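You operate a simulated robot arm through the tools that you are given. There is no shell and no other tool. Be economical: measure what you need, move in short steps, check, and stop when the job is done.

You are at the controls of a simulated two-armed robot. One attempt, no reset.

Task
Wind in the orange strap and stow the reel in the strap drawer.
Fine: hold the reel while winding; it stands upright in the drawer, drawer shut. Leave the yellow reel alone. Set down upright: orange strap reel.

It is judged by the outcome, as a careful person would: the job done as asked, and still so three seconds after it is handed in. It fails if anything else is knocked over, pushed out of place, dropped, spilled or broken.

Robot
Two 7-joint arms with two-finger parallel grippers on one trunk, on a base that drives. Base frame: it is fixed to the floor where the robot stands at the start and does not move with it; the origin is under the middle of the robot, x ahead of it, y to its left, z up. Units: mm, rad, N and s.
The left shoulder is at the start at [70, 133, 1276], the right one opposite. With the tool pointing down near the work surface each hand reaches from about 100 to 640 mm from the robot's upright axis, wherever it stands, measured 20 degrees to its own side. Places, roughly: inside of the strap drawer [500, 0, 600]; strap drawer [400, 0, 700]; winding knob of the orange reel [500, 0, 1000]; winding knob of the yellow reel [1000, 500, 1500]. Payload 1.57 kg a hand.
The tool frame of a hand sits at the grasp point between the pads (the TCP): z along the fingers, y along the line on which they close. The tips reach 30 mm beyond it. Largest opening 80 mm; finger width 17, thickness 12; the body of the gripper, 40 by 82 mm, starts 80 mm behind the TCP.
Orientation is that of the tool frame in the base frame, as a unit quaternion [w, x, y, z]. With the fingers straight down and closing along the base's y, the tool's x points along the base's -x, its y along +y and its z along -z.

Tools
- The arms move only by the tool nudge_tool. It takes "left_commands", "right_commands" or both (then of equal length, played together; a hand with none holds still); each is a list of rows, each a list of 3 entries, a list of its own where there are three numbers: the turn, a rotation vector about the base's x, y, z in units of 8 degrees (1.0 is 8 degrees), then the shift along the base's x, y, z in units of 40 mm (1.0 is 40 mm), then the closure, from 0 (fully open) to 1 (shut). In form: [[[ax, ay, az], [tx, ty, tz], gripper], ...]. A call has 1 to 10 rows; each row shifts and turns the commanded pose from where the row before left it. A call with a number of a shift or a turn outside -1 to 1 is refused whole. Rows are played at 5 a second. More than 50 mm and 0.15 rad between two rows, or a gripper value outside its range, and nothing of the call is played. A pose out of reach is approached as far as the arm can. The call stops where the force on the tool passes 40 N (or 10 N more than at its start, if that is more) or the arm is blocked; 0.2 s more then pass. Each finger travels about 153 mm/s and halts on what it meets, pressing with about 38 N; the grip force reading is that of the motor and also rises with nothing between the fingers. The clock runs only during rows and for 0.2 s after the last one: add rows that do not move to give the fingers time. It gives the time, the measured TCP pose, the force on the tool (base axes), the opening and the grip force at its end, in the units of the frame above (readings bear some noise), with the torque about the TCP (base axes, N m) and any sound that the robot's microphone picked up.
- Cameras (640 x 400 px; columns grow to the right, rows downward): "scene" is now at [135.8, -3.7, 1484.5]; the picture's right is [-0.01, -1.00, -0.00], its down [-0.82, 0.01, -0.57] and it looks along [0.57, -0.00, -0.82] (base axes); focal length 214 px, centre (320, 200). "left" rides on the left gripper at [72, 7, -122] in its tool frame; the picture's right is [-0.09, 1.00, 0.00], its down [-0.84, -0.08, -0.54] and it looks along [-0.54, -0.05, 0.84] (tool axes); focal length 238 px, centre (320, 200). "right" rides on the right gripper at [72, -7, -122] in its tool frame; the picture's right is [0.09, 1.00, 0.00], its down [-0.84, 0.08, -0.54] and it looks along [-0.54, 0.05, 0.84] (tool axes); focal length 238 px, centre (320, 200). There is no depth. A picture from a camera that has moved, and an enlarged one, comes with that camera's place and axes in the base frame and with its lens. The place of the scene camera against the robot may be out by one fixed shift of up to 18 mm in any direction.
- snapshot(camera): a new picture of that camera. The clock stands still meanwhile.
- raise_lower(by): slides the trunk up (or, below 0, down) by that many mm; the arms and the scene camera ride with it, the base frame stays. It gives what a move gives, with no picture.
- roll_base(legs): drives the robot by 1 to 6 legs, each [ahead, left, turn to the left] in mm, mm and rad, along the robot's own axes; the way and the turn of a leg run together, so that a leg with both is an arc; at most 1500 mm and 3.142 rad a leg. The arms and the cameras ride along, it lands a little off, and it stops where it bumps. It gives what a move gives.
- aim_head(pan, tilt): turns the head with the scene camera to pan (to the left, within 1.501 rad either way) and tilt (down, from -0.506 to 1.204), counted from straight ahead of the robot. It gives what a move gives.
- zoom(camera, box): a new picture of the part [left, top, right, bottom] of that camera's present view, enlarged. The clock stands still meanwhile.
- sign_off(): hands the job in; it is judged then, once.

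Work in short steps. Places have to be worked out from the pictures, the camera data and where the tool is seen: move nearer, look again, correct. Check each grasp and each placing, and mend what went wrong. You have 120 turns and 88 pictures in all, those below and enlarged ones among them. Open the grippers and draw the arms clear of the work before you hand the job in, unless the task says otherwise; then end with one line.

The tools are called after "Request:" as a command line: name --argument value ..., lists and objects as JSON in quotes. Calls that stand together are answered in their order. nudge_tool: Moves the arms, as the interface text tells. Its arguments: {"type":"object","properties":{"left_commands":{"type":"array","items":{"type":"array"}},"right_commands":{"type":"array","items":{"type":"array"}}},"required":[]} The other tools are called the same way: raise_lower (by) slides the trunk up or down; roll_base (legs) drives the base; aim_head (pan, tilt) turns the head that bears the scene camera; snapshot (camera) takes a picture; zoom (camera, box) takes an enlarged picture of a part of a camera's view; sign_off () hands the job in.

At the start:

```text
t: 0.0
left_ee_pos: [360.7, 147.5, 1367.1]
left_tool_rot: [0.0, -0.001, 1.0, 0.0]
left_contact_force: [0.4, -0.8, -0.1]
left_ft_torque: [0.04, 0.02, 0.0]
left_width: 79.8
left_grip_force: 0.0
right_ee_pos: [382.4, -267.6, 1331.4]
right_tool_rot: [0.001, 0.0, 1.0, 0.0]
right_contact_force: [-0.7, -0.5, -0.9]
right_ft_torque: [0.02, -0.02, -0.03]
right_width: 80.3
right_grip_force: 0.1
trunk travel left (down, up): [-850.0, 90.0]
robot x, y, heading: [-0.6, -0.3, -0.001]
head pan, tilt: [-0.007, 0.96]
```

scene: 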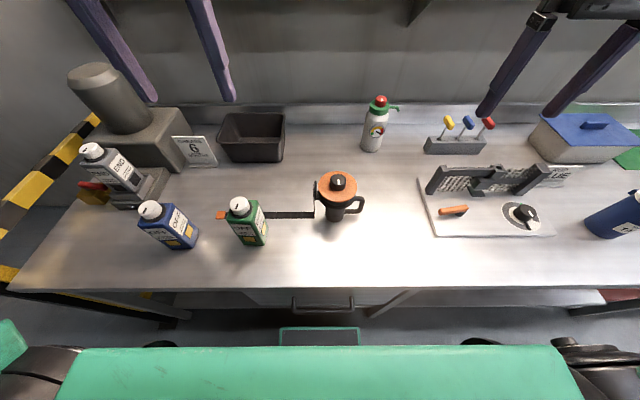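
right: 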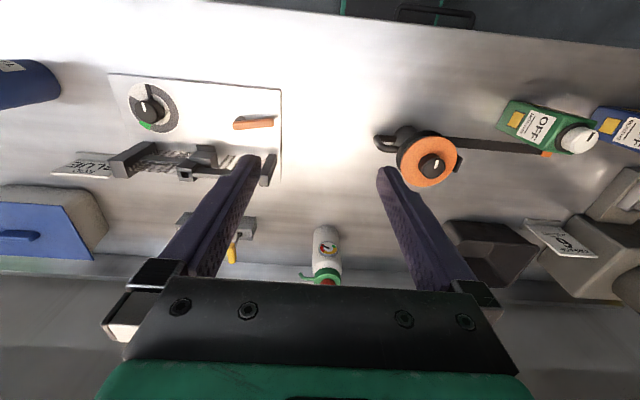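
left: 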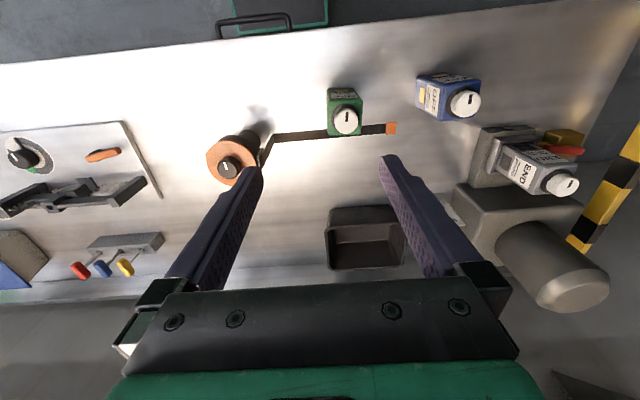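

I'll look closer at the reel, the strap and the drawer first.

Request:
zoom --camera "scene" --box '[200, 150, 400, 275]'

Request:
zoom --camera "left" --box '[190, 60, 430, 210]'

Request:
zoom --camera "scene" --box '[220, 270, 420, 395]'

```text
3.20 times, centred on (300, 212) of scene
camera zoom: at [135.8, -3.7, 1484.5], right [-0.01, -1.0, 0.0], down [-0.82, 0.01, -0.57], along [0.57, 0.0, -0.82], focal length 686 px, centre (384, 160)
```

zoom: 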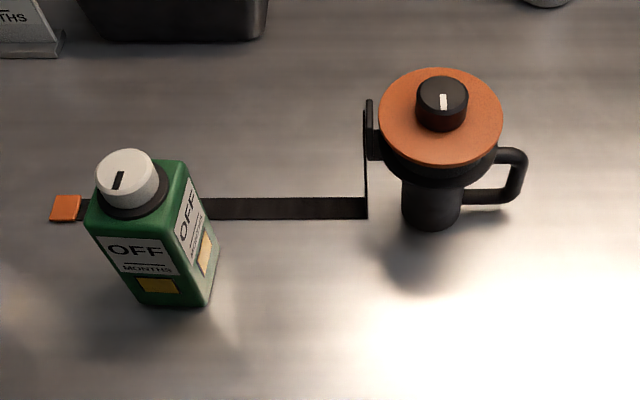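

```text
2.67 times, centred on (310, 135) of left
camera zoom: at [289.3, 153.5, 1489.9], right [0.09, 1.0, 0.0], down [0.84, -0.08, 0.54], along [0.54, -0.05, -0.84], focal length 636 px, centre (347, 373)
```

zoom: 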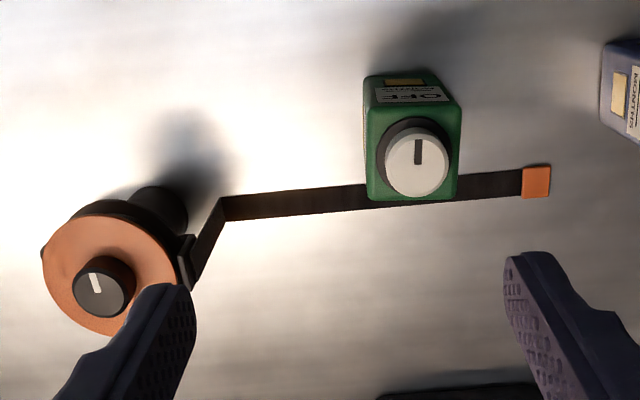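

```text
3.20 times, centred on (320, 332) of scene
camera zoom: at [135.8, -3.7, 1484.5], right [-0.01, -1.0, 0.0], down [-0.82, 0.01, -0.57], along [0.57, 0.0, -0.82], focal length 686 px, centre (320, -224)
```

zoom: 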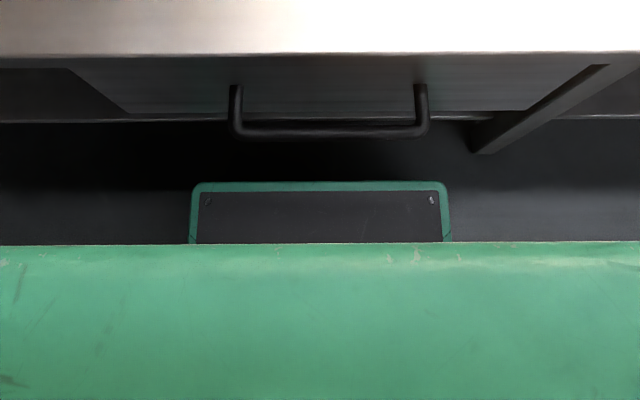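

The strap runs along y at about x≈480, seemingly behind the green bottle. I want the handle in more detail.

Request:
zoom --camera "right" --box '[350, 60, 610, 222]'

```text
2.46 times, centred on (480, 141) of right
camera zoom: at [310.1, -274.3, 1452.4], right [-0.09, 1.0, 0.0], down [0.84, 0.08, 0.54], along [0.54, 0.05, -0.84], focal length 587 px, centre (-74, 345)
```

zoom: 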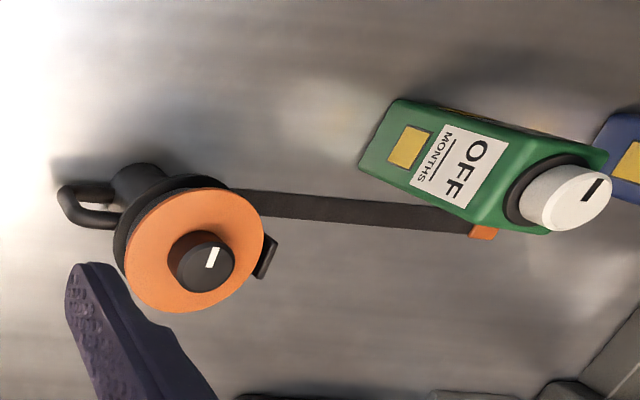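

Triangulated: knob top ≈ (475,-51,1050), handle outer bar ≈ (476,-132,940). I'll turn the right hand so it closes along x and tilts 45° towards +y, keeping it well above the table.

Request:
nudge_tool --right_commands '[[[0, 0, -1], [0, -0.5, 0], 0], [[0, 0, -1], [0, -0.5, 0], 0], [[0, 0, -1], [0, -0.5, 0], 0], [[0, 0, -1], [0, -0.5, 0], 0], [[0, 0, -1], [0, 0, 0], 0], [[0, 0, -1], [0, 0, 0], 0], [[0, 0, -1], [0, 0, 0], 0], [[0, 0, -1], [0, 0, 0], 0], [[0, 0, -1], [0, 0, 0], 0], [[0, 0, -1], [0, 0, 0], 0]]'

Request:
nudge_tool --right_commands '[[[0, 0, -1], [0, 0, -0.5], 0], [[0, 0, -0.25], [0, 0, -0.5], 0], [[1, 0, 0], [0, 0, -0.5], 0], [[1, 0, 0], [0, 0, -0.5], 0], [[1, 0, 0], [0, 0, -0.5], 0], [[1, 0, 0], [0, 0, -0.5], 0], [[1, 0, 0], [0, 0, -0.5], 0], [[0.6, 0, 0], [0, 0, -0.5], 0]]'

```text
t: 2.2
left_ee_pos: [359.5, 147.1, 1367.4]
left_tool_rot: [0.0, 0.0, 1.0, -0.001]
left_contact_force: [0.8, -0.2, -0.3]
left_ft_torque: [0.01, 0.0, 0.0]
left_width: 80.1
left_grip_force: 0.1
right_ee_pos: [383.1, -346.3, 1330.7]
right_tool_rot: [-0.001, 0.645, 0.765, 0.0]
right_contact_force: [0.0, 0.0, -0.2]
right_ft_torque: [0.0, -0.02, -0.03]
right_width: 79.9
right_grip_force: 0.1
trunk travel left (down, up): [-850.0, 90.0]
robot x, y, heading: [0.5, 0.8, -0.001]
head pan, tilt: [-0.007, 0.96]
```

```text
t: 4.0
left_ee_pos: [361.0, 147.8, 1367.3]
left_tool_rot: [0.001, 0.0, 1.0, 0.0]
left_contact_force: [0.3, 0.2, -0.2]
left_ft_torque: [0.0, -0.04, 0.0]
left_width: 80.0
left_grip_force: 0.1
right_ee_pos: [381.5, -348.0, 1169.4]
right_tool_rot: [-0.271, 0.654, 0.653, 0.27]
right_contact_force: [0.6, 0.2, -0.3]
right_ft_torque: [-0.01, 0.03, 0.01]
right_width: 79.8
right_grip_force: 0.2
trunk travel left (down, up): [-850.0, 90.0]
robot x, y, heading: [-0.2, -3.6, -0.001]
head pan, tilt: [-0.007, 0.96]
```

Orientation as wanted. Now move to a pre-grasp point about (476,-215,1022) on the approach line and look.

Request:
nudge_tool --right_commands '[[[0, 0, 0], [0.6, 0, -0.5], 0], [[0, 0, 0], [0.6, 0.4, -0.6], 0], [[0, 0, 0], [0.6, 0.7, -0.6], 0], [[0, 0, 0], [0.55, 0.7, -0.6], 0], [[0, 0, 0], [0, 0.7, -0.7], 0], [[0, 0, 0], [0, 0.8, -0.7], 0], [[0, 0, 0], [0, 0, 0], 0]]'

Request:
snapshot --camera "right"

Request:
snapshot --camera "scene"

```text
t: 5.6
left_ee_pos: [361.6, 147.1, 1368.0]
left_tool_rot: [0.0, 0.0, 1.0, 0.0]
left_contact_force: [0.0, -0.7, -0.6]
left_ft_torque: [-0.01, -0.03, -0.02]
left_width: 79.9
left_grip_force: 0.0
right_ee_pos: [475.9, -214.4, 1023.6]
right_tool_rot: [-0.27, 0.654, 0.653, 0.269]
right_contact_force: [0.5, -0.5, -0.4]
right_ft_torque: [0.0, 0.02, 0.03]
right_width: 80.1
right_grip_force: 0.1
trunk travel left (down, up): [-850.0, 90.0]
robot x, y, heading: [1.1, -0.5, 0.005]
head pan, tilt: [-0.007, 0.96]
```

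```text
80 pictures are left
camera right: at [469.0, -248.9, 1159.5], right [1.0, 0.06, 0.06], down [0.08, -0.98, -0.2], along [0.05, 0.21, -0.98], focal length 238 px, centre (320, 200)
```

right: 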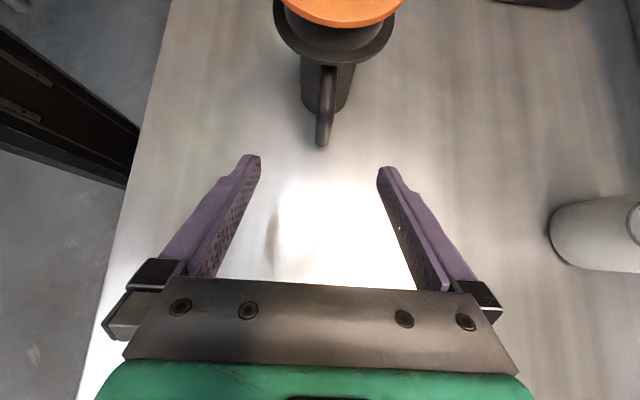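

```text
79 pictures are left
camera scene: at [136.4, -3.4, 1484.5], right [-0.01, -1.0, 0.0], down [-0.82, 0.01, -0.57], along [0.57, 0.0, -0.82], focal length 214 px, centre (320, 200)
```

scene: 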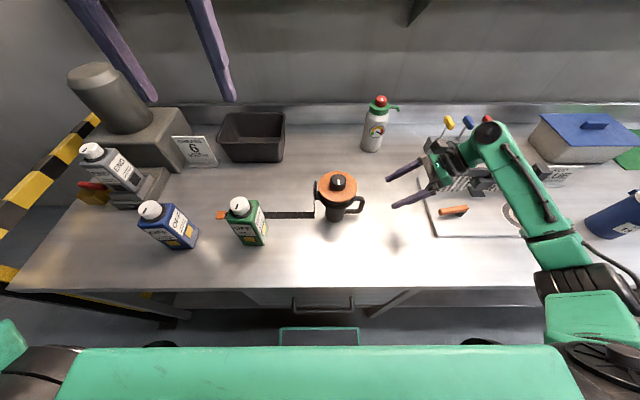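

The handle is centred between the fingers (x≈477). Advance along the approach line to (477,-131,940) and close.

Request:
nudge_tool --right_commands '[[[0, 0, 0], [0, 0.5, -0.5], 0], [[0, 0, 0], [0, 0.5, -0.5], 0], [[0, 0, 0], [0, 0.5, -0.5], 0], [[0, 0, 0], [0, 0.5, -0.5], 0], [[0, 0, 0], [0, 0.08, -0.08], 0], [[0, 0, 0], [0, 0, 0], 0]]'

Request:
snapshot --camera "right"

```text
t: 7.0
left_ee_pos: [361.1, 145.8, 1368.0]
left_tool_rot: [0.0, -0.001, 1.0, 0.0]
left_contact_force: [0.1, 0.4, 0.3]
left_ft_torque: [0.02, 0.01, 0.02]
left_width: 79.9
left_grip_force: 0.1
right_ee_pos: [476.5, -133.4, 940.1]
right_tool_rot: [-0.27, 0.654, 0.654, 0.269]
right_contact_force: [-0.5, 0.1, -0.2]
right_ft_torque: [0.0, 0.0, 0.01]
right_width: 80.2
right_grip_force: 0.0
trunk travel left (down, up): [-850.0, 90.0]
robot x, y, heading: [-1.2, -1.3, -0.003]
head pan, tilt: [-0.007, 0.96]
```

```text
78 pictures are left
camera right: at [469.9, -168.1, 1077.2], right [1.0, 0.06, 0.06], down [0.08, -0.98, -0.2], along [0.05, 0.21, -0.98], focal length 238 px, centre (320, 200)
```

right: 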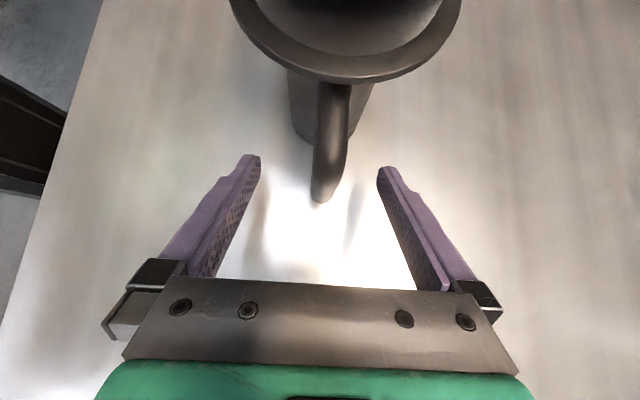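

The handle's outer bar sits between the pads; go 7 mm further in y and close.

Request:
nudge_tool --right_commands '[[[0, 0, 0], [0.05, 0.17, 0], 0], [[0, 0, 0], [0, 0, 0], 0.4], [[0, 0, 0], [0, 0, 0], 0.7], [[0, 0, 0], [0, 0, 0], 1], [[0, 0, 0], [0, 0, 0], 1], [[0, 0, 0], [0, 0, 0], 1]]'

Request:
snapshot --camera "right"

Request:
zoom --camera "scene" --box '[200, 140, 440, 290]'

```text
t: 8.4
left_ee_pos: [360.9, 146.8, 1368.9]
left_tool_rot: [0.0, 0.0, 1.0, 0.0]
left_contact_force: [0.2, -0.4, 0.6]
left_ft_torque: [0.03, -0.05, 0.0]
left_width: 79.8
left_grip_force: 0.1
right_ee_pos: [478.2, -126.3, 940.3]
right_tool_rot: [-0.27, 0.654, 0.654, 0.268]
right_contact_force: [-0.3, -0.1, 0.0]
right_ft_torque: [0.1, -0.07, 0.06]
right_width: 15.5
right_grip_force: 31.2
trunk travel left (down, up): [-850.0, 90.0]
robot x, y, heading: [1.3, -0.8, -0.004]
head pan, tilt: [-0.007, 0.96]
```

```text
77 pictures are left
camera right: at [471.7, -160.9, 1077.3], right [1.0, 0.06, 0.06], down [0.08, -0.98, -0.2], along [0.05, 0.21, -0.98], focal length 238 px, centre (320, 200)
```

right: 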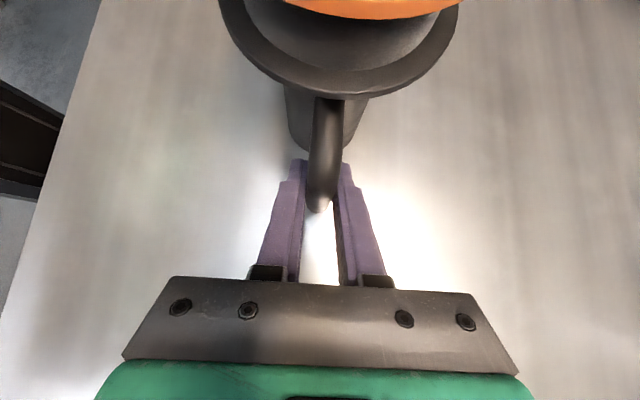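

```text
2.67 times, centred on (320, 215) of scene
camera zoom: at [135.8, -3.4, 1484.5], right [-0.01, -1.0, 0.0], down [-0.82, 0.01, -0.57], along [0.57, 0.0, -0.82], focal length 572 px, centre (320, 160)
```

zoom: 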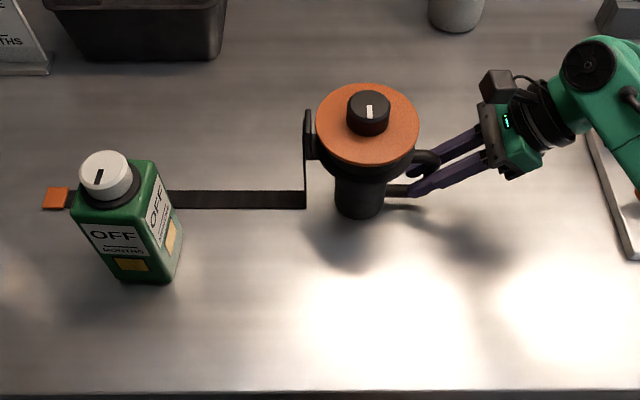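

Handle is held (15.5 mm). Now bring the left hand over the knob, high first, and look down.

Request:
nudge_tool --left_commands '[[[0, 0, 0], [0.6, -0.9, -0.3], 0], [[0, 0, 0], [0.6, -0.9, -0.5], 0], [[0, 0, 0], [0.6, -0.9, -0.6], 0], [[0, 0, 0], [0.6, -0.9, -0.6], 0], [[0, 0, 0], [0.45, -0.9, -0.6], 0], [[0, 0, 0], [0, -0.45, -0.7], 0], [[0, 0, 0], [0, 0, -0.7], 0], [[0, 0, 0], [0, 0, -0.7], 0], [[0, 0, 0], [0, 0, 0], 0]]'

Request:
snapshot --camera "left"

```text
t: 10.4
left_ee_pos: [472.2, -51.9, 1179.0]
left_tool_rot: [0.0, -0.001, 1.0, 0.0]
left_contact_force: [0.1, 0.7, 0.4]
left_ft_torque: [0.0, -0.04, 0.0]
left_width: 80.0
left_grip_force: 0.1
right_ee_pos: [478.8, -126.5, 939.8]
right_tool_rot: [-0.269, 0.655, 0.653, 0.269]
right_contact_force: [1.0, -1.3, 2.1]
right_ft_torque: [0.16, -0.03, -0.06]
right_width: 15.5
right_grip_force: 31.1
trunk travel left (down, up): [-850.0, 90.0]
robot x, y, heading: [1.8, -0.1, -0.003]
head pan, tilt: [-0.007, 0.96]
```

```text
75 pictures are left
camera left: at [402.1, -44.6, 1302.1], right [0.09, 1.0, 0.0], down [0.84, -0.08, 0.54], along [0.54, -0.05, -0.84], focal length 238 px, centre (320, 200)
```

left: 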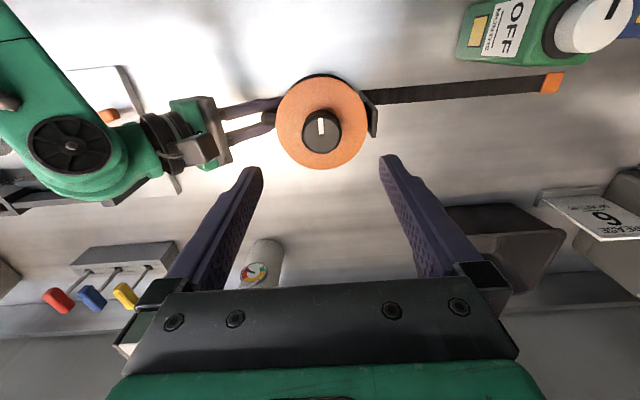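

Knob centre ≈ (473,-49), 40 mm across. Lower to just above it and inspect.

Request:
nudge_tool --left_commands '[[[0, 0, 0], [0.05, 0.05, -0.7], 0], [[0, 0, 0], [0, 0, -0.7], 0], [[0, 0, 0], [0, 0, -0.7], 0], [[0, 0, 0], [0, 0, 0], 0]]'

Request:
snapshot --camera "left"

Request:
zoom --camera "scene" --box '[260, 110, 420, 210]'

```text
t: 11.4
left_ee_pos: [476.5, -48.8, 1096.6]
left_tool_rot: [0.0, 0.001, 1.0, 0.0]
left_contact_force: [-1.0, 0.3, 1.2]
left_ft_torque: [0.0, 0.0, 0.0]
left_width: 79.8
left_grip_force: 0.1
right_ee_pos: [479.6, -127.0, 940.9]
right_tool_rot: [-0.27, 0.654, 0.654, 0.269]
right_contact_force: [0.1, -1.1, 1.0]
right_ft_torque: [0.01, 0.01, 0.01]
right_width: 15.6
right_grip_force: 31.2
trunk travel left (down, up): [-850.0, 90.0]
robot x, y, heading: [3.0, -0.2, 0.002]
head pan, tilt: [-0.007, 0.96]
```

```text
74 pictures are left
camera left: at [405.4, -41.4, 1218.4], right [0.09, 1.0, 0.0], down [0.84, -0.08, 0.54], along [0.54, -0.05, -0.84], focal length 238 px, centre (320, 200)
```

left: 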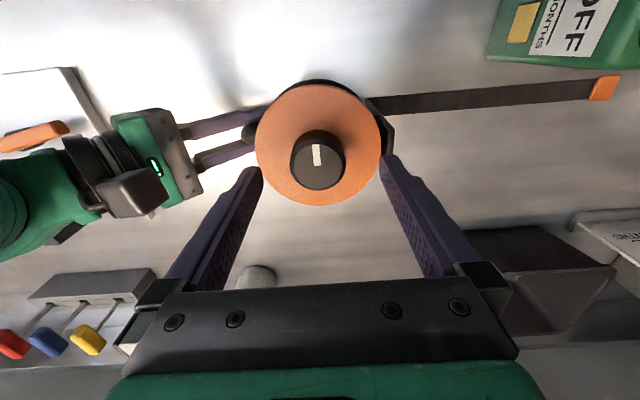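

```text
4.00 times, centred on (340, 160) of scene
camera zoom: at [135.8, -3.7, 1484.5], right [-0.01, -1.0, 0.0], down [-0.82, 0.01, -0.57], along [0.57, 0.0, -0.82], focal length 858 px, centre (240, 360)
```

zoom: 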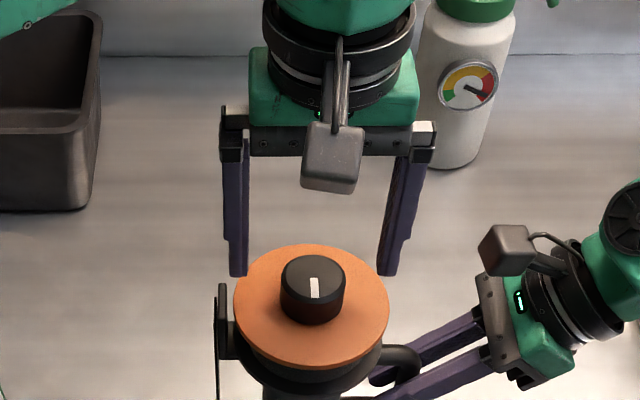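

Knob top at (472,-50,1049). Descend to TCP z≈1058 so the tips stop just above the orange disc, then grip the knob.

Request:
nudge_tool --left_commands '[[[0, 0, 0], [-0.1, -0.03, -0.5], 0], [[0, 0, 0], [0, 0, -0.45], 0], [[0, 0, 0], [0, 0, 0], 0.2], [[0, 0, 0], [0, 0, 0], 0.6], [[0, 0, 0], [0, 0, 0], 0.9], [[0, 0, 0], [0, 0, 0], 0.9]]'

Request:
snapshot --camera "left"

Request:
zoom --camera "scene" --box '[200, 130, 440, 280]'

```text
t: 12.4
left_ee_pos: [471.0, -50.3, 1062.6]
left_tool_rot: [0.003, -0.001, 1.0, -0.002]
left_contact_force: [-2.3, 1.2, 11.7]
left_ft_torque: [0.41, 0.29, 0.02]
left_width: 41.2
left_grip_force: 19.4
right_ee_pos: [475.6, -127.3, 940.5]
right_tool_rot: [-0.27, 0.654, 0.654, 0.268]
right_contact_force: [-1.6, 0.7, 4.2]
right_ft_torque: [0.69, 0.0, 0.09]
right_width: 15.7
right_grip_force: 31.0
trunk travel left (down, up): [-850.0, 90.0]
robot x, y, heading: [1.4, 0.7, -0.001]
head pan, tilt: [-0.007, 0.96]
stopped in row 5 (left hand): the force on the tool passed its limit (the readings are from after the stop); the commanded pose is now the measured one
```

```text
72 pictures are left
camera left: at [399.4, -42.6, 1184.6], right [0.09, 1.0, 0.0], down [0.83, -0.07, 0.55], along [0.54, -0.05, -0.84], focal length 238 px, centre (320, 200)
```

left: 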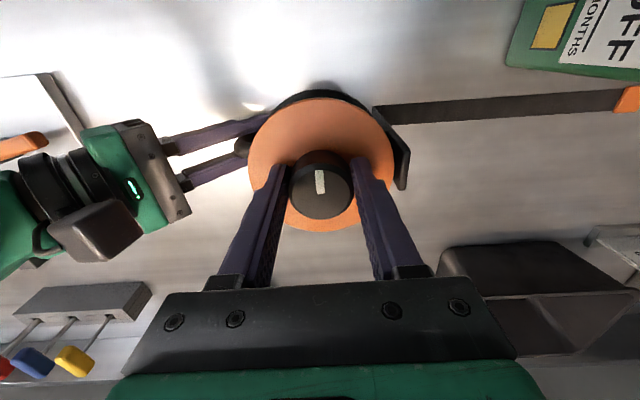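

```text
2.67 times, centred on (320, 205) of scene
camera zoom: at [132.9, -3.6, 1484.7], right [-0.01, -1.0, 0.0], down [-0.82, 0.01, -0.57], along [0.57, 0.0, -0.82], focal length 572 px, centre (320, 187)
```

zoom: 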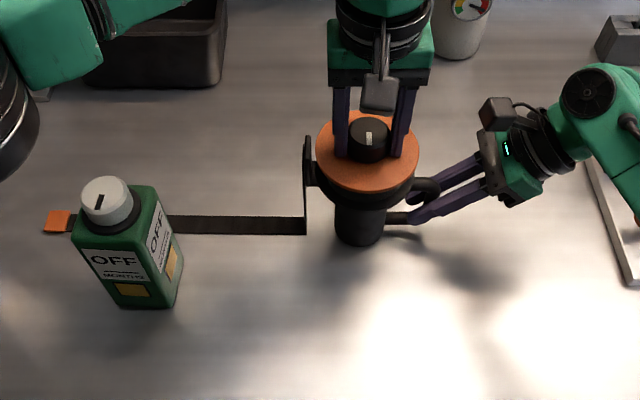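

Gripped at 41 mm but the tips lightly touched the disc. Loosen, rise 4 mm, and grip again.

Request:
nudge_tool --left_commands '[[[0, 0, 0], [0, 0, 0], 0.3], [[0, 0, 0], [0, 0, 0.12], 0.3], [[0, 0, 0], [0.05, 0, 0], 0.6], [[0, 0, 0], [0, 0, 0], 0.9], [[0, 0, 0], [0, 0, 0], 0.9]]'

```text
t: 13.6
left_ee_pos: [473.9, -49.5, 1066.7]
left_tool_rot: [0.002, 0.0, 1.0, -0.001]
left_contact_force: [-5.8, -4.4, -3.6]
left_ft_torque: [0.53, 0.74, -0.07]
left_width: 40.8
left_grip_force: 37.5
right_ee_pos: [477.4, -125.6, 941.7]
right_tool_rot: [-0.268, 0.655, 0.653, 0.269]
right_contact_force: [2.6, 6.6, 13.7]
right_ft_torque: [-0.01, -0.01, -0.11]
right_width: 15.7
right_grip_force: 31.5
trunk travel left (down, up): [-850.0, 90.0]
robot x, y, heading: [-0.4, 1.9, -0.001]
head pan, tilt: [-0.007, 0.96]
```

Held. Trial turn: 40° clockwise from above, then see what the strap does.

Request:
nudge_tool --left_commands '[[[0, 0, -1], [0, 0, 0], 0.9], [[0, 0, -1], [0, 0, 0], 0.9], [[0, 0, -1], [0, 0, 0], 0.9], [[0, 0, -1], [0, 0, 0], 0.9], [[0, 0, -1], [0, 0, 0], 0.9]]'

Request:
zoom --camera "scene" --box '[200, 130, 440, 280]'

```text
t: 14.8
left_ee_pos: [475.5, -47.3, 1067.1]
left_tool_rot: [0.001, 0.341, 0.94, -0.001]
left_contact_force: [2.3, 9.7, -3.3]
left_ft_torque: [1.53, 0.01, 0.11]
left_width: 40.9
left_grip_force: 37.7
right_ee_pos: [477.4, -126.6, 939.9]
right_tool_rot: [-0.269, 0.655, 0.654, 0.265]
right_contact_force: [-1.7, -6.3, 14.5]
right_ft_torque: [0.75, -0.16, 0.0]
right_width: 15.8
right_grip_force: 31.1
trunk travel left (down, up): [-850.0, 90.0]
robot x, y, heading: [0.3, 1.0, -0.002]
head pan, tilt: [-0.007, 0.96]
```

```text
2.67 times, centred on (320, 205) of scene
camera zoom: at [134.7, -1.9, 1484.7], right [-0.01, -1.0, 0.0], down [-0.82, 0.0, -0.57], along [0.57, 0.0, -0.82], focal length 572 px, centre (320, 187)
```

zoom: 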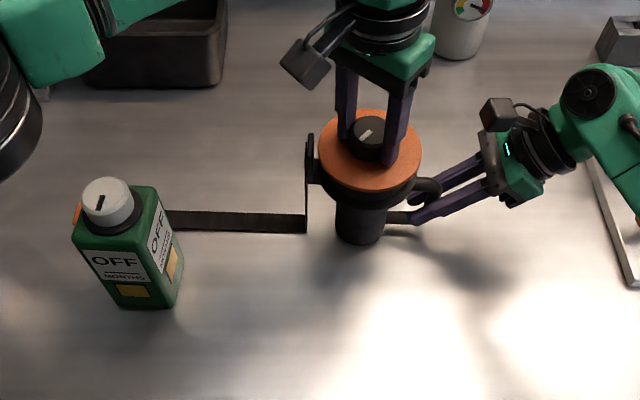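

Clockwise winds it in (≈38 mm for 40°). Continue to about -96°, recentring slightly.

Request:
nudge_tool --left_commands '[[[0, 0, -1], [-0.05, -0.05, 0], 0.9], [[0, 0, -1], [0, 0, 0], 0.9], [[0, 0, -1], [0, 0, 0], 0.9], [[0, 0, -1], [0, 0, 0], 0.9], [[0, 0, -1], [0, 0, 0], 0.9], [[0, 0, -1], [0, 0, 0], 0.9], [[0, 0, -1], [0, 0, 0], 0.9]]'

Request:
zoom --camera "scene" --box '[200, 130, 440, 280]'

```text
t: 16.4
left_ee_pos: [475.3, -51.5, 1065.9]
left_tool_rot: [0.001, 0.374, 0.928, -0.002]
left_contact_force: [3.2, 22.3, 16.2]
left_ft_torque: [1.48, -0.39, 0.06]
left_width: 41.1
left_grip_force: 38.1
left hand out of reach, approached as far as the arm can: row 1, 2, 3, 4, 5, 6, 7
right_ee_pos: [476.7, -126.7, 938.2]
right_tool_rot: [-0.267, 0.656, 0.653, 0.266]
right_contact_force: [1.1, -21.8, -2.5]
right_ft_torque: [0.53, -0.26, 0.0]
right_width: 15.5
right_grip_force: 30.8
trunk travel left (down, up): [-850.0, 90.0]
robot x, y, heading: [2.1, -0.6, -0.004]
head pan, tilt: [-0.007, 0.96]
```

```text
2.67 times, centred on (320, 205) of scene
camera zoom: at [135.5, -2.9, 1484.6], right [-0.01, -1.0, 0.0], down [-0.82, 0.01, -0.57], along [0.57, 0.0, -0.82], focal length 572 px, centre (320, 187)
```

zoom: 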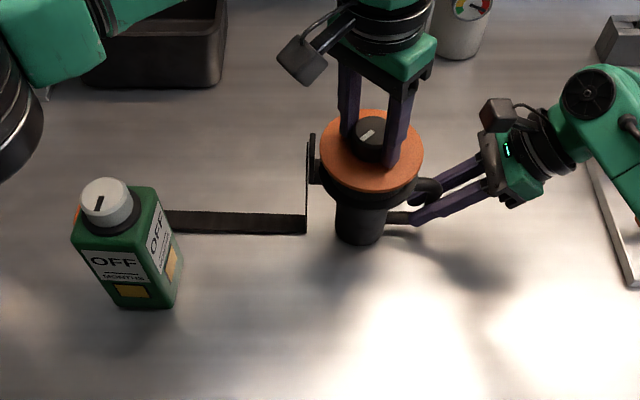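

The wrist limit is at about -44°. Release and turn back counter-clockwise to get a long fresh stroke.

Request:
nudge_tool --left_commands '[[[0, 0, 0], [0, 0, 0], 0.4], [[0, 0, 0], [0, 0, 0], 0.2], [[0, 0, 1], [0, 0, 0], 0.2], [[0, 0, 1], [0, 0, 0], 0.2], [[0, 0, 1], [0, 0, 0], 0.2], [[0, 0, 1], [0, 0, 0], 0.2], [[0, 0, 1], [0, 0, 0], 0.2], [[0, 0, 1], [0, 0, 0], 0.2], [[0, 0, 1], [0, 0, 0], 0.2], [[0, 0, 1], [0, 0, 0], 0.2]]'

Request:
nudge_tool --left_commands '[[[0, 0, 1], [0, 0, 0], 0.2], [[0, 0, 1], [0, 0, 0], 0.2], [[0, 0, 1], [0, 0, 0], 0.2], [[0, 0, 1], [0, 0, 0], 0.2], [[0, 0, 1], [0, 0, 0], 0.2], [[0, 0, 1], [0, 0, 0], 0.2], [[0, 0, 1], [0, 0, 0], 0.2], [[0, 0, 1], [0, 0, 0], 0.2], [[0, 0, 1], [0, 0, 0], 0.2], [[0, 0, 0], [0, 0, 0], 0.2]]'

Request:
zoom --camera "scene" --box '[200, 130, 440, 280]'

```text
t: 18.6
left_ee_pos: [475.2, -53.3, 1065.7]
left_tool_rot: [0.002, -0.176, 0.984, 0.0]
left_contact_force: [0.1, 0.0, 0.9]
left_ft_torque: [0.02, 0.05, -0.01]
left_width: 64.0
left_grip_force: 0.0
right_ee_pos: [478.8, -126.6, 938.9]
right_tool_rot: [-0.27, 0.656, 0.652, 0.268]
right_contact_force: [0.2, 0.9, 0.0]
right_ft_torque: [-0.28, 0.0, -0.01]
right_width: 15.4
right_grip_force: 31.2
trunk travel left (down, up): [-850.0, 90.0]
robot x, y, heading: [-3.4, -1.2, -0.002]
head pan, tilt: [-0.007, 0.96]
```

```text
t: 20.8
left_ee_pos: [474.4, -52.9, 1064.8]
left_tool_rot: [-0.002, 0.721, -0.693, -0.001]
left_contact_force: [0.2, 0.3, 0.1]
left_ft_torque: [0.07, 0.01, 0.03]
left_width: 64.2
left_grip_force: 0.1
right_ee_pos: [479.6, -126.6, 938.6]
right_tool_rot: [-0.269, 0.655, 0.654, 0.266]
right_contact_force: [-0.5, -0.4, -0.3]
right_ft_torque: [-0.25, -0.03, -0.04]
right_width: 15.7
right_grip_force: 31.3
trunk travel left (down, up): [-850.0, 90.0]
robot x, y, heading: [0.5, -2.0, 0.002]
head pan, tilt: [-0.007, 0.96]
```

```text
2.67 times, centred on (320, 205) of scene
camera zoom: at [136.8, -3.3, 1484.4], right [-0.01, -1.0, 0.0], down [-0.82, 0.01, -0.57], along [0.57, 0.0, -0.82], focal length 572 px, centre (320, 187)
```

zoom: 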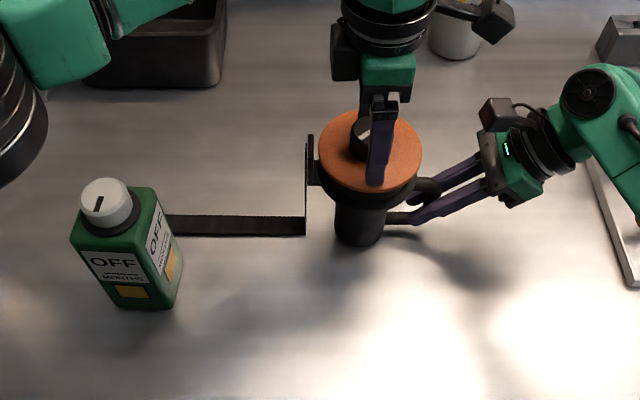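

Strap stays wound. Turn another 64° counter-clockwise for a longer stroke.

Request:
nudge_tool --left_commands '[[[0, 0, 1], [0, 0, 0], 0.2], [[0, 0, 1], [0, 0, 0], 0.2], [[0, 0, 1], [0, 0, 0], 0.2], [[0, 0, 1], [0, 0, 0], 0.2], [[0, 0, 1], [0, 0, 0], 0.2], [[0, 0, 1], [0, 0, 0], 0.2], [[0, 0, 1], [0, 0, 0], 0.2], [[0, 0, 1], [0, 0, 0], 0.2], [[0, 0, 0], [0, 0, 0], 0.2]]'

Request:
snapshot --camera "left"

```text
t: 22.8
left_ee_pos: [474.9, -52.7, 1065.2]
left_tool_rot: [-0.001, 0.979, -0.206, -0.003]
left_contact_force: [0.2, -1.3, 0.1]
left_ft_torque: [0.0, 0.0, 0.03]
left_width: 64.3
left_grip_force: 0.2
right_ee_pos: [477.9, -126.5, 938.2]
right_tool_rot: [-0.27, 0.654, 0.654, 0.266]
right_contact_force: [0.3, 0.2, -0.9]
right_ft_torque: [-0.28, -0.01, 0.03]
right_width: 15.5
right_grip_force: 31.3
trunk travel left (down, up): [-850.0, 90.0]
robot x, y, heading: [-0.6, -0.1, 0.003]
head pan, tilt: [-0.007, 0.96]
```

```text
67 pictures are left
camera left: at [538.3, -87.4, 1186.7], right [-0.49, -0.87, 0.0], down [-0.73, 0.41, 0.55], along [-0.48, 0.27, -0.84], focal length 238 px, centre (320, 200)
```

left: 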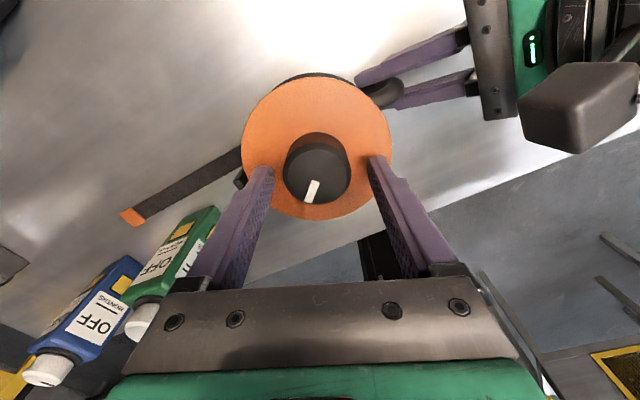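

Clear view: the strap tag sits past the bottle with a gap and is free. Grip and wind the long stroke.

Request:
nudge_tool --left_commands '[[[0, 0, 0], [0, 0, 0], 0.6], [[0, 0, 0], [0, 0, 0], 0.9], [[0, 0, 0], [0, 0, 0], 0.9], [[0, 0, -1], [0, 0, 0], 0.9], [[0, 0, -1], [0, 0, 0], 0.9], [[0, 0, -1], [0, 0, 0], 0.9], [[0, 0, -1], [0, 0, 0], 0.9], [[0, 0, -1], [0, 0, 0], 0.9], [[0, 0, -1], [0, 0, 0], 0.9]]'

Request:
zoom --camera "scene" --box '[200, 130, 440, 280]'

Request:
snapshot --camera "left"

```text
t: 24.8
left_ee_pos: [472.8, -51.9, 1066.0]
left_tool_rot: [-0.003, 0.809, -0.588, -0.003]
left_contact_force: [0.3, 17.8, 0.9]
left_ft_torque: [1.43, -0.1, 0.1]
left_width: 41.0
left_grip_force: 37.8
right_ee_pos: [479.8, -127.2, 938.5]
right_tool_rot: [-0.269, 0.656, 0.654, 0.266]
right_contact_force: [0.2, -18.3, -0.4]
right_ft_torque: [0.6, 0.06, 0.04]
right_width: 15.7
right_grip_force: 31.7
trunk travel left (down, up): [-850.0, 90.0]
robot x, y, heading: [-1.1, 1.6, -0.0]
head pan, tilt: [-0.007, 0.96]
```

```text
2.67 times, centred on (320, 205) of scene
camera zoom: at [136.8, -3.4, 1484.4], right [-0.01, -1.0, 0.0], down [-0.82, 0.01, -0.57], along [0.57, 0.0, -0.82], focal length 572 px, centre (320, 187)
```

zoom: 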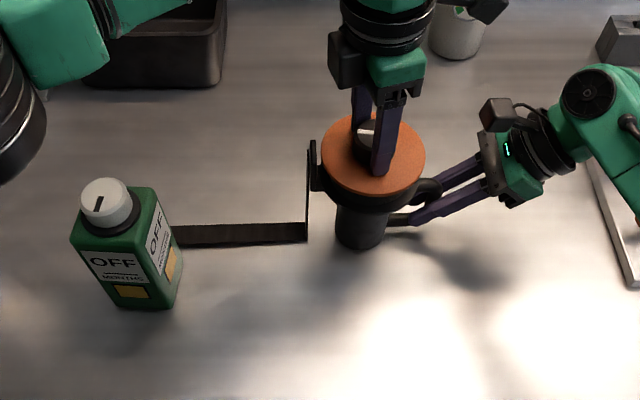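

```text
65 pictures are left
camera left: at [489.8, -122.1, 1186.9], right [-0.98, -0.22, 0.0], down [-0.18, 0.82, 0.55], along [-0.12, 0.53, -0.84], focal length 238 px, centre (320, 200)
```

left: 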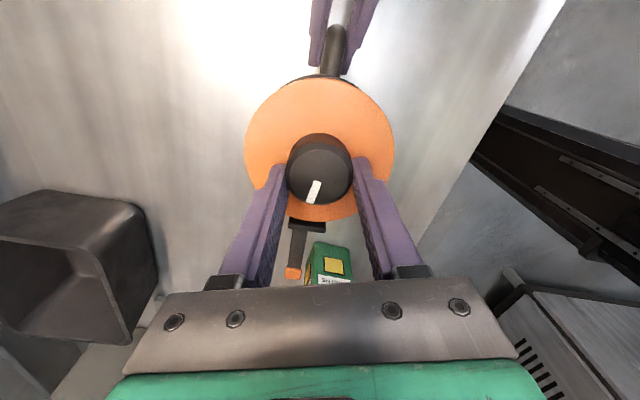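

Winding well; the tag slides past the bottle without touching. I relieve the side force a little (+2 mm y) and continue.

Request:
nudge_tool --left_commands '[[[0, 0, -1], [0, 0.05, 0], 0.9], [[0, 0, -1], [0, 0, 0], 0.9], [[0, 0, -1], [0, 0, 0], 0.9], [[0, 0, -1], [0, 0, 0], 0.9], [[0, 0, -1], [0, 0, 0], 0.9], [[0, 0, -1], [0, 0, 0], 0.9]]'

Request:
zoom --camera "scene" --box '[200, 130, 440, 280]'

```text
t: 26.2
left_ee_pos: [474.3, -50.1, 1065.8]
left_tool_rot: [0.002, -0.499, 0.867, 0.0]
left_contact_force: [0.1, 2.6, 1.9]
left_ft_torque: [0.47, 0.56, 0.0]
left_width: 41.0
left_grip_force: 38.1
right_ee_pos: [478.0, -127.3, 939.0]
right_tool_rot: [-0.27, 0.655, 0.653, 0.268]
right_contact_force: [-0.5, -1.1, -1.5]
right_ft_torque: [-0.65, -0.58, 0.02]
right_width: 16.1
right_grip_force: 31.4
trunk travel left (down, up): [-850.0, 90.0]
robot x, y, heading: [1.1, 1.6, -0.005]
head pan, tilt: [-0.007, 0.96]
```

```text
2.67 times, centred on (320, 205) of scene
camera zoom: at [136.8, -3.3, 1484.4], right [-0.01, -1.0, 0.0], down [-0.82, 0.01, -0.57], along [0.57, 0.0, -0.82], focal length 572 px, centre (320, 187)
```

zoom: 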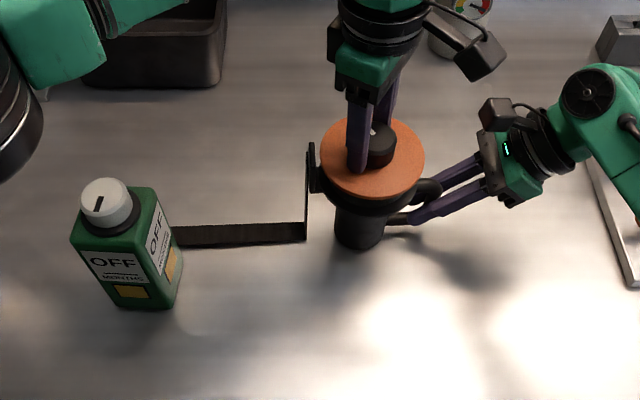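

Forces low. Continue another 10 rows (80°).

Request:
nudge_tool --left_commands '[[[0, 0, -1], [0, 0, 0], 0.9], [[0, 0, -1], [0, 0, 0], 0.9], [[0, 0, -1], [0, 0, 0], 0.9], [[0, 0, -1], [0, 0, 0], 0.9], [[0, 0, -1], [0, 0, 0], 0.9], [[0, 0, -1], [0, 0, 0], 0.9], [[0, 0, -1], [0, 0, 0], 0.9], [[0, 0, -1], [0, 0, 0], 0.9], [[0, 0, -1], [0, 0, 0], 0.9], [[0, 0, -1], [0, 0, 0], 0.9]]'

Request:
zoom --camera "scene" --box '[200, 130, 440, 280]'

```text
t: 28.4
left_ee_pos: [473.4, -48.0, 1064.7]
left_tool_rot: [0.001, 0.175, 0.985, -0.001]
left_contact_force: [4.6, -12.5, -16.6]
left_ft_torque: [0.31, 0.31, 0.07]
left_width: 40.6
left_grip_force: 38.1
right_ee_pos: [478.4, -125.2, 939.9]
right_tool_rot: [-0.271, 0.654, 0.653, 0.268]
right_contact_force: [-2.9, 13.5, 21.6]
right_ft_torque: [-0.03, -0.7, 0.0]
right_width: 16.2
right_grip_force: 32.3
trunk travel left (down, up): [-850.0, 90.0]
robot x, y, heading: [2.5, 1.0, -0.003]
head pan, tilt: [-0.007, 0.96]
```

```text
2.67 times, centred on (320, 205) of scene
camera zoom: at [136.2, -2.9, 1484.5], right [-0.01, -1.0, 0.0], down [-0.82, 0.01, -0.57], along [0.57, 0.0, -0.82], focal length 572 px, centre (320, 187)
```

zoom: 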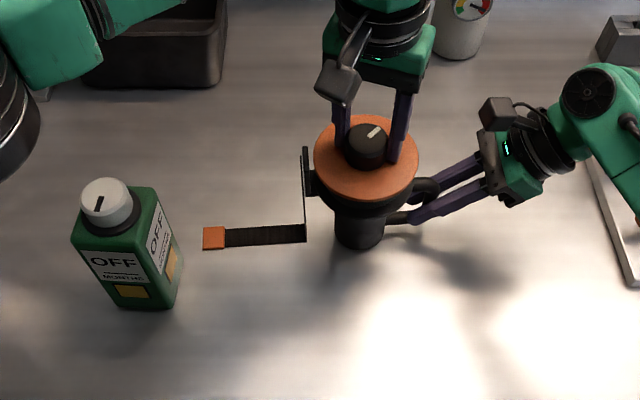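

Tag has cleared the bottle. Finish this stroke, release, and turn back ~200°.

Request:
nudge_tool --left_commands '[[[0, 0, -1], [0, 0, 0], 0.9], [[0, 0, -1], [0, 0, 0], 0.9], [[0, 0, 0], [0, 0, 0], 0.5], [[0, 0, 0], [0, -0.05, 0], 0.2], [[0, 0, 1], [0, 0, 0], 0.2], [[0, 0, 1], [0, 0, 0], 0.2], [[0, 0, 1], [0, 0, 0], 0.2], [[0, 0, 1], [0, 0, 0], 0.2], [[0, 0, 1], [0, 0, 0], 0.2], [[0, 0, 1], [0, 0, 0], 0.2]]'

Request:
nudge_tool --left_commands '[[[0, 0, 1], [0, 0, 0], 0.2], [[0, 0, 1], [0, 0, 0], 0.2], [[0, 0, 1], [0, 0, 0], 0.2], [[0, 0, 1], [0, 0, 0], 0.2], [[0, 0, 1], [0, 0, 0], 0.2], [[0, 0, 1], [0, 0, 0], 0.2], [[0, 0, 1], [0, 0, 0], 0.2], [[0, 0, 1], [0, 0, 0], 0.2], [[0, 0, 1], [0, 0, 0], 0.2], [[0, 0, 1], [0, 0, 0], 0.2]]'

Request:
nudge_tool --left_commands '[[[0, 0, 1], [0, 0, 0], 0.2], [[0, 0, 1], [0, 0, 0], 0.2], [[0, 0, 1], [0, 0, 0], 0.2], [[0, 0, 1], [0, 0, 0], 0.2], [[0, 0, 1], [0, 0, 0], 0.2], [[0, 0, 1], [0, 0, 0], 0.2], [[0, 0, 1], [0, 0, 0], 0.2], [[0, 0, 1], [0, 0, 0], 0.2], [[0, 0, 0], [0, 0, 0], 0.2]]'

Request:
snapshot --camera "left"

```text
t: 30.6
left_ee_pos: [475.1, -50.5, 1066.0]
left_tool_rot: [0.001, -0.106, 0.994, -0.001]
left_contact_force: [1.1, 0.1, 1.1]
left_ft_torque: [0.01, 0.01, -0.02]
left_width: 64.3
left_grip_force: 0.1
right_ee_pos: [478.3, -127.0, 938.6]
right_tool_rot: [-0.27, 0.654, 0.654, 0.266]
right_contact_force: [0.4, 0.3, -4.3]
right_ft_torque: [-0.29, -0.04, 0.03]
right_width: 15.6
right_grip_force: 31.3
trunk travel left (down, up): [-850.0, 90.0]
robot x, y, heading: [-0.7, 0.4, 0.003]
head pan, tilt: [-0.007, 0.96]
```

```text
t: 32.8
left_ee_pos: [475.5, -50.4, 1065.0]
left_tool_rot: [-0.002, 0.721, -0.693, -0.001]
left_contact_force: [0.3, 0.6, -0.1]
left_ft_torque: [0.0, 0.0, -0.01]
left_width: 64.0
left_grip_force: 0.1
right_ee_pos: [478.1, -127.0, 939.2]
right_tool_rot: [-0.27, 0.656, 0.652, 0.267]
right_contact_force: [0.0, 0.1, -5.3]
right_ft_torque: [-0.25, -0.04, 0.02]
right_width: 15.6
right_grip_force: 31.4
trunk travel left (down, up): [-850.0, 90.0]
robot x, y, heading: [2.0, -0.9, 0.004]
head pan, tilt: [-0.007, 0.96]
```

```text
t: 34.8
left_ee_pos: [474.1, -51.1, 1066.3]
left_tool_rot: [-0.002, 0.978, -0.206, -0.003]
left_contact_force: [0.1, 0.3, 0.3]
left_ft_torque: [0.02, 0.01, 0.0]
left_width: 64.1
left_grip_force: 0.0
right_ee_pos: [478.8, -126.2, 938.2]
right_tool_rot: [-0.27, 0.655, 0.653, 0.267]
right_contact_force: [0.6, -0.5, -3.4]
right_ft_torque: [-0.32, -0.02, 0.0]
right_width: 15.6
right_grip_force: 31.0
trunk travel left (down, up): [-850.0, 90.0]
robot x, y, heading: [-1.2, 0.3, 0.001]
head pan, tilt: [-0.007, 0.96]
```

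```text
62 pictures are left
camera left: at [539.1, -86.4, 1187.1], right [-0.49, -0.87, 0.0], down [-0.73, 0.41, 0.55], along [-0.48, 0.27, -0.84], focal length 238 px, centre (320, 200)
```

left: 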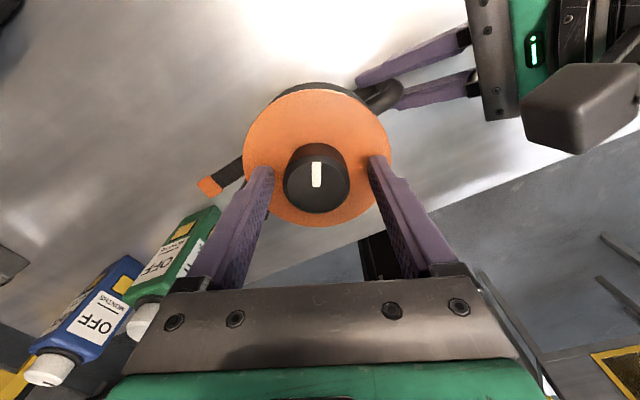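

Strap nearly in. Grip again and wind the next stroke.

Request:
nudge_tool --left_commands '[[[0, 0, 0], [0, 0, 0], 0.6], [[0, 0, 0], [0, 0, 0], 0.9], [[0, 0, 0], [0, 0, 0], 0.9], [[0, 0, -1], [0, 0, 0], 0.9], [[0, 0, -1], [0, 0, 0], 0.9], [[0, 0, -1], [0, 0, 0], 0.9], [[0, 0, -1], [0, 0, 0], 0.9], [[0, 0, -1], [0, 0, 0], 0.9], [[0, 0, -1], [0, 0, 0], 0.9], [[0, 0, -1], [0, 0, 0], 0.9]]'

Request:
nudge_tool --left_commands '[[[0, 0, -1], [0, 0, 0], 0.9], [[0, 0, -1], [0, 0, 0], 0.9], [[0, 0, -1], [0, 0, 0], 0.9], [[0, 0, -1], [0, 0, 0], 0.9], [[0, 0, -1], [0, 0, 0], 0.9], [[0, 0, -1], [0, 0, 0], 0.9]]'

Request:
zoom --camera "scene" --box '[200, 130, 440, 280]'

```text
t: 37.0
left_ee_pos: [473.8, -51.7, 1065.8]
left_tool_rot: [-0.002, 0.765, -0.643, -0.001]
left_contact_force: [-1.0, 14.6, 1.8]
left_ft_torque: [0.98, 0.06, 0.03]
left_width: 40.4
left_grip_force: 38.2
right_ee_pos: [478.2, -126.4, 938.0]
right_tool_rot: [-0.269, 0.656, 0.653, 0.267]
right_contact_force: [0.5, -15.1, -5.5]
right_ft_torque: [0.5, -0.01, 0.01]
right_width: 15.8
right_grip_force: 31.2
trunk travel left (down, up): [-850.0, 90.0]
robot x, y, heading: [2.1, 0.5, 0.006]
head pan, tilt: [-0.007, 0.96]
```

```text
t: 38.4
left_ee_pos: [473.7, -52.1, 1065.3]
left_tool_rot: [0.002, -0.437, 0.899, -0.001]
left_contact_force: [-1.0, 12.4, 7.6]
left_ft_torque: [0.87, 0.44, 0.02]
left_width: 40.8
left_grip_force: 38.1
right_ee_pos: [479.3, -126.0, 938.7]
right_tool_rot: [-0.27, 0.655, 0.654, 0.266]
right_contact_force: [0.4, -13.5, -11.0]
right_ft_torque: [-0.05, -0.32, -0.07]
right_width: 15.5
right_grip_force: 30.9
trunk travel left (down, up): [-850.0, 90.0]
robot x, y, heading: [-0.1, -1.1, 0.003]
head pan, tilt: [-0.007, 0.96]
```

```text
2.67 times, centred on (320, 205) of scene
camera zoom: at [136.9, -3.4, 1484.4], right [-0.01, -1.0, 0.0], down [-0.82, 0.01, -0.57], along [0.57, 0.0, -0.82], focal length 572 px, centre (320, 187)
```

zoom: 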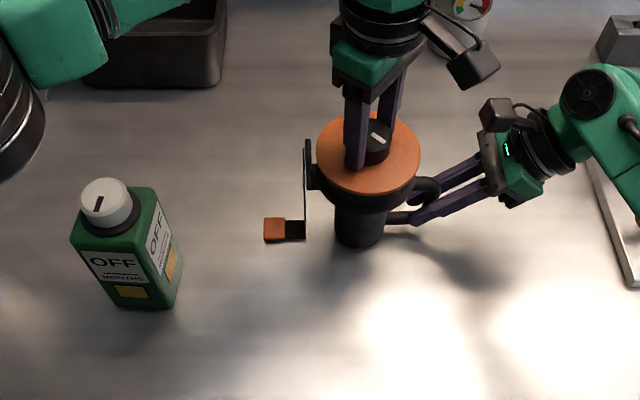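

Continue this stroke to about -36°.

Request:
nudge_tool --left_commands '[[[0, 0, -1], [0, 0.05, 0], 0.9], [[0, 0, -1], [0, 0, 0], 0.9], [[0, 0, -1], [0, 0, 0], 0.9], [[0, 0, -1], [0, 0, 0], 0.9], [[0, 0, -1], [0, 0, 0], 0.9]]'

Request:
nudge_tool --left_commands '[[[0, 0, -1], [0, 0, 0], 0.9], [[0, 0, -1], [0, 0, 0], 0.9], [[0, 0, -1], [0, 0, 0], 0.9], [[0, 0, -1], [0, 0, 0], 0.9], [[0, 0, -1], [0, 0, 0], 0.9]]'

Request:
zoom --camera "scene" --box '[240, 140, 400, 240]'

```text
t: 39.6
left_ee_pos: [473.9, -49.1, 1064.9]
left_tool_rot: [0.002, -0.103, 0.995, -0.001]
left_contact_force: [0.8, 1.5, 8.0]
left_ft_torque: [0.12, 0.32, 0.05]
left_width: 40.4
left_grip_force: 37.7
right_ee_pos: [476.7, -124.6, 939.2]
right_tool_rot: [-0.27, 0.655, 0.653, 0.267]
right_contact_force: [-1.1, -2.2, -12.2]
right_ft_torque: [-0.81, -0.4, 0.04]
right_width: 15.5
right_grip_force: 31.3
trunk travel left (down, up): [-850.0, 90.0]
robot x, y, heading: [0.7, 0.1, -0.001]
head pan, tilt: [-0.007, 0.96]
```

```text
t: 40.8
left_ee_pos: [475.9, -47.0, 1064.5]
left_tool_rot: [0.0, 0.241, 0.97, 0.0]
left_contact_force: [3.6, 15.5, 1.6]
left_ft_torque: [0.88, -0.03, 0.3]
left_width: 40.0
left_grip_force: 38.0
right_ee_pos: [478.2, -128.6, 937.6]
right_tool_rot: [-0.268, 0.657, 0.653, 0.266]
right_contact_force: [-3.6, -16.3, -5.5]
right_ft_torque: [0.77, -0.42, 0.03]
right_width: 15.6
right_grip_force: 31.1
trunk travel left (down, up): [-850.0, 90.0]
robot x, y, heading: [0.6, -0.8, 0.003]
head pan, tilt: [-0.007, 0.96]
```

```text
4.00 times, centred on (320, 190) of scene
camera zoom: at [136.9, -3.4, 1484.4], right [-0.01, -1.0, 0.0], down [-0.82, 0.01, -0.57], along [0.57, 0.0, -0.82], focal length 858 px, centre (320, 240)
```

zoom: 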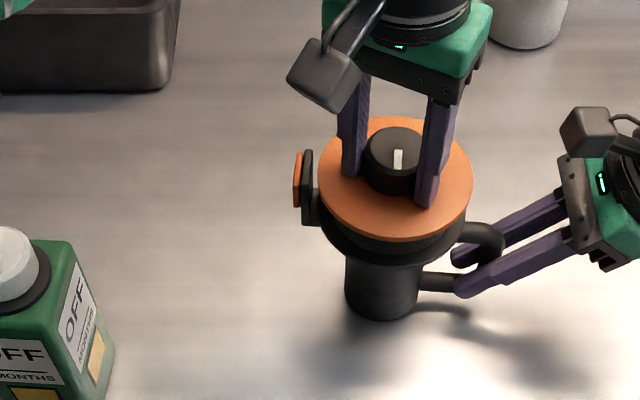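

The tag is up against the mouth and the torque rose: fully wound. Release the knob and lift the left hand off.

Request:
nudge_tool --left_commands '[[[0, 0, 0], [0, 0, 0], 0.5], [[0, 0, 0], [0, 0, 0], 0.1], [[0, 0, 0], [0, 0, 0.8], 0.1], [[0, 0, 0], [0, 0, 1], 0.1], [[0, 0, 0], [0, 0, 1], 0.1], [[0, 0, 0], [-0.5, 0.8, 0.5], 0.1], [[0, 0, 0], [-0.5, 0.9, 0], 0.1], [[0, 0, 0], [-0.5, 0.9, 0], 0.1], [[0, 0, 0], [-0.5, 0.9, 0], 0.1], [[0, 0, 0], [0, 0, 0], 0.1]]'

Request:
snapshot --camera "scene"

Request:
snapshot --camera "left"

```text
t: 43.0
left_ee_pos: [392.7, 90.4, 1196.7]
left_tool_rot: [0.0, 0.242, 0.97, -0.002]
left_contact_force: [0.1, 0.3, -0.1]
left_ft_torque: [0.03, -0.01, -0.01]
left_width: 72.2
left_grip_force: 0.0
right_ee_pos: [478.1, -126.8, 937.6]
right_tool_rot: [-0.27, 0.656, 0.653, 0.267]
right_contact_force: [0.0, 0.4, -3.7]
right_ft_torque: [-0.25, 0.05, 0.02]
right_width: 15.6
right_grip_force: 31.2
trunk travel left (down, up): [-850.0, 90.0]
robot x, y, heading: [1.0, -2.1, -0.001]
head pan, tilt: [-0.007, 0.96]
```

```text
59 pictures are left
camera scene: at [137.2, -4.0, 1484.4], right [-0.01, -1.0, 0.0], down [-0.82, 0.01, -0.57], along [0.57, 0.0, -0.82], focal length 214 px, centre (320, 200)
```

scene: 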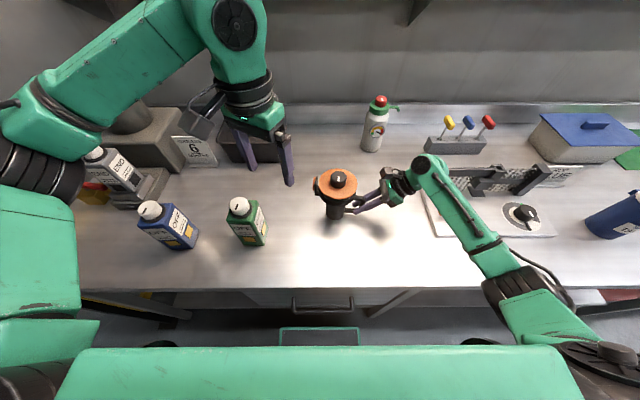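

```text
58 pictures are left
camera left: at [334.0, 130.2, 1318.8], right [0.55, 0.84, 0.0], down [0.7, -0.46, 0.54], along [0.45, -0.3, -0.84], focal length 238 px, centre (320, 200)
```

left: 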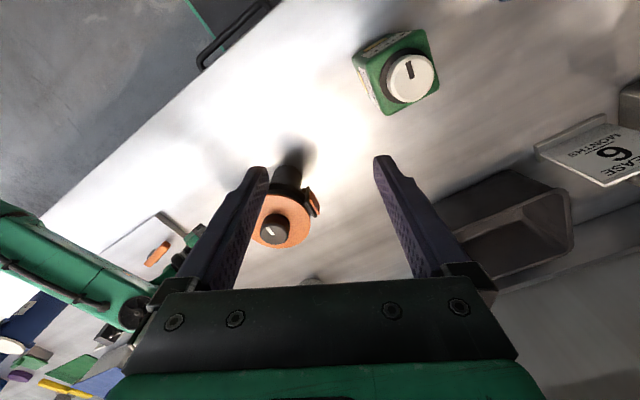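

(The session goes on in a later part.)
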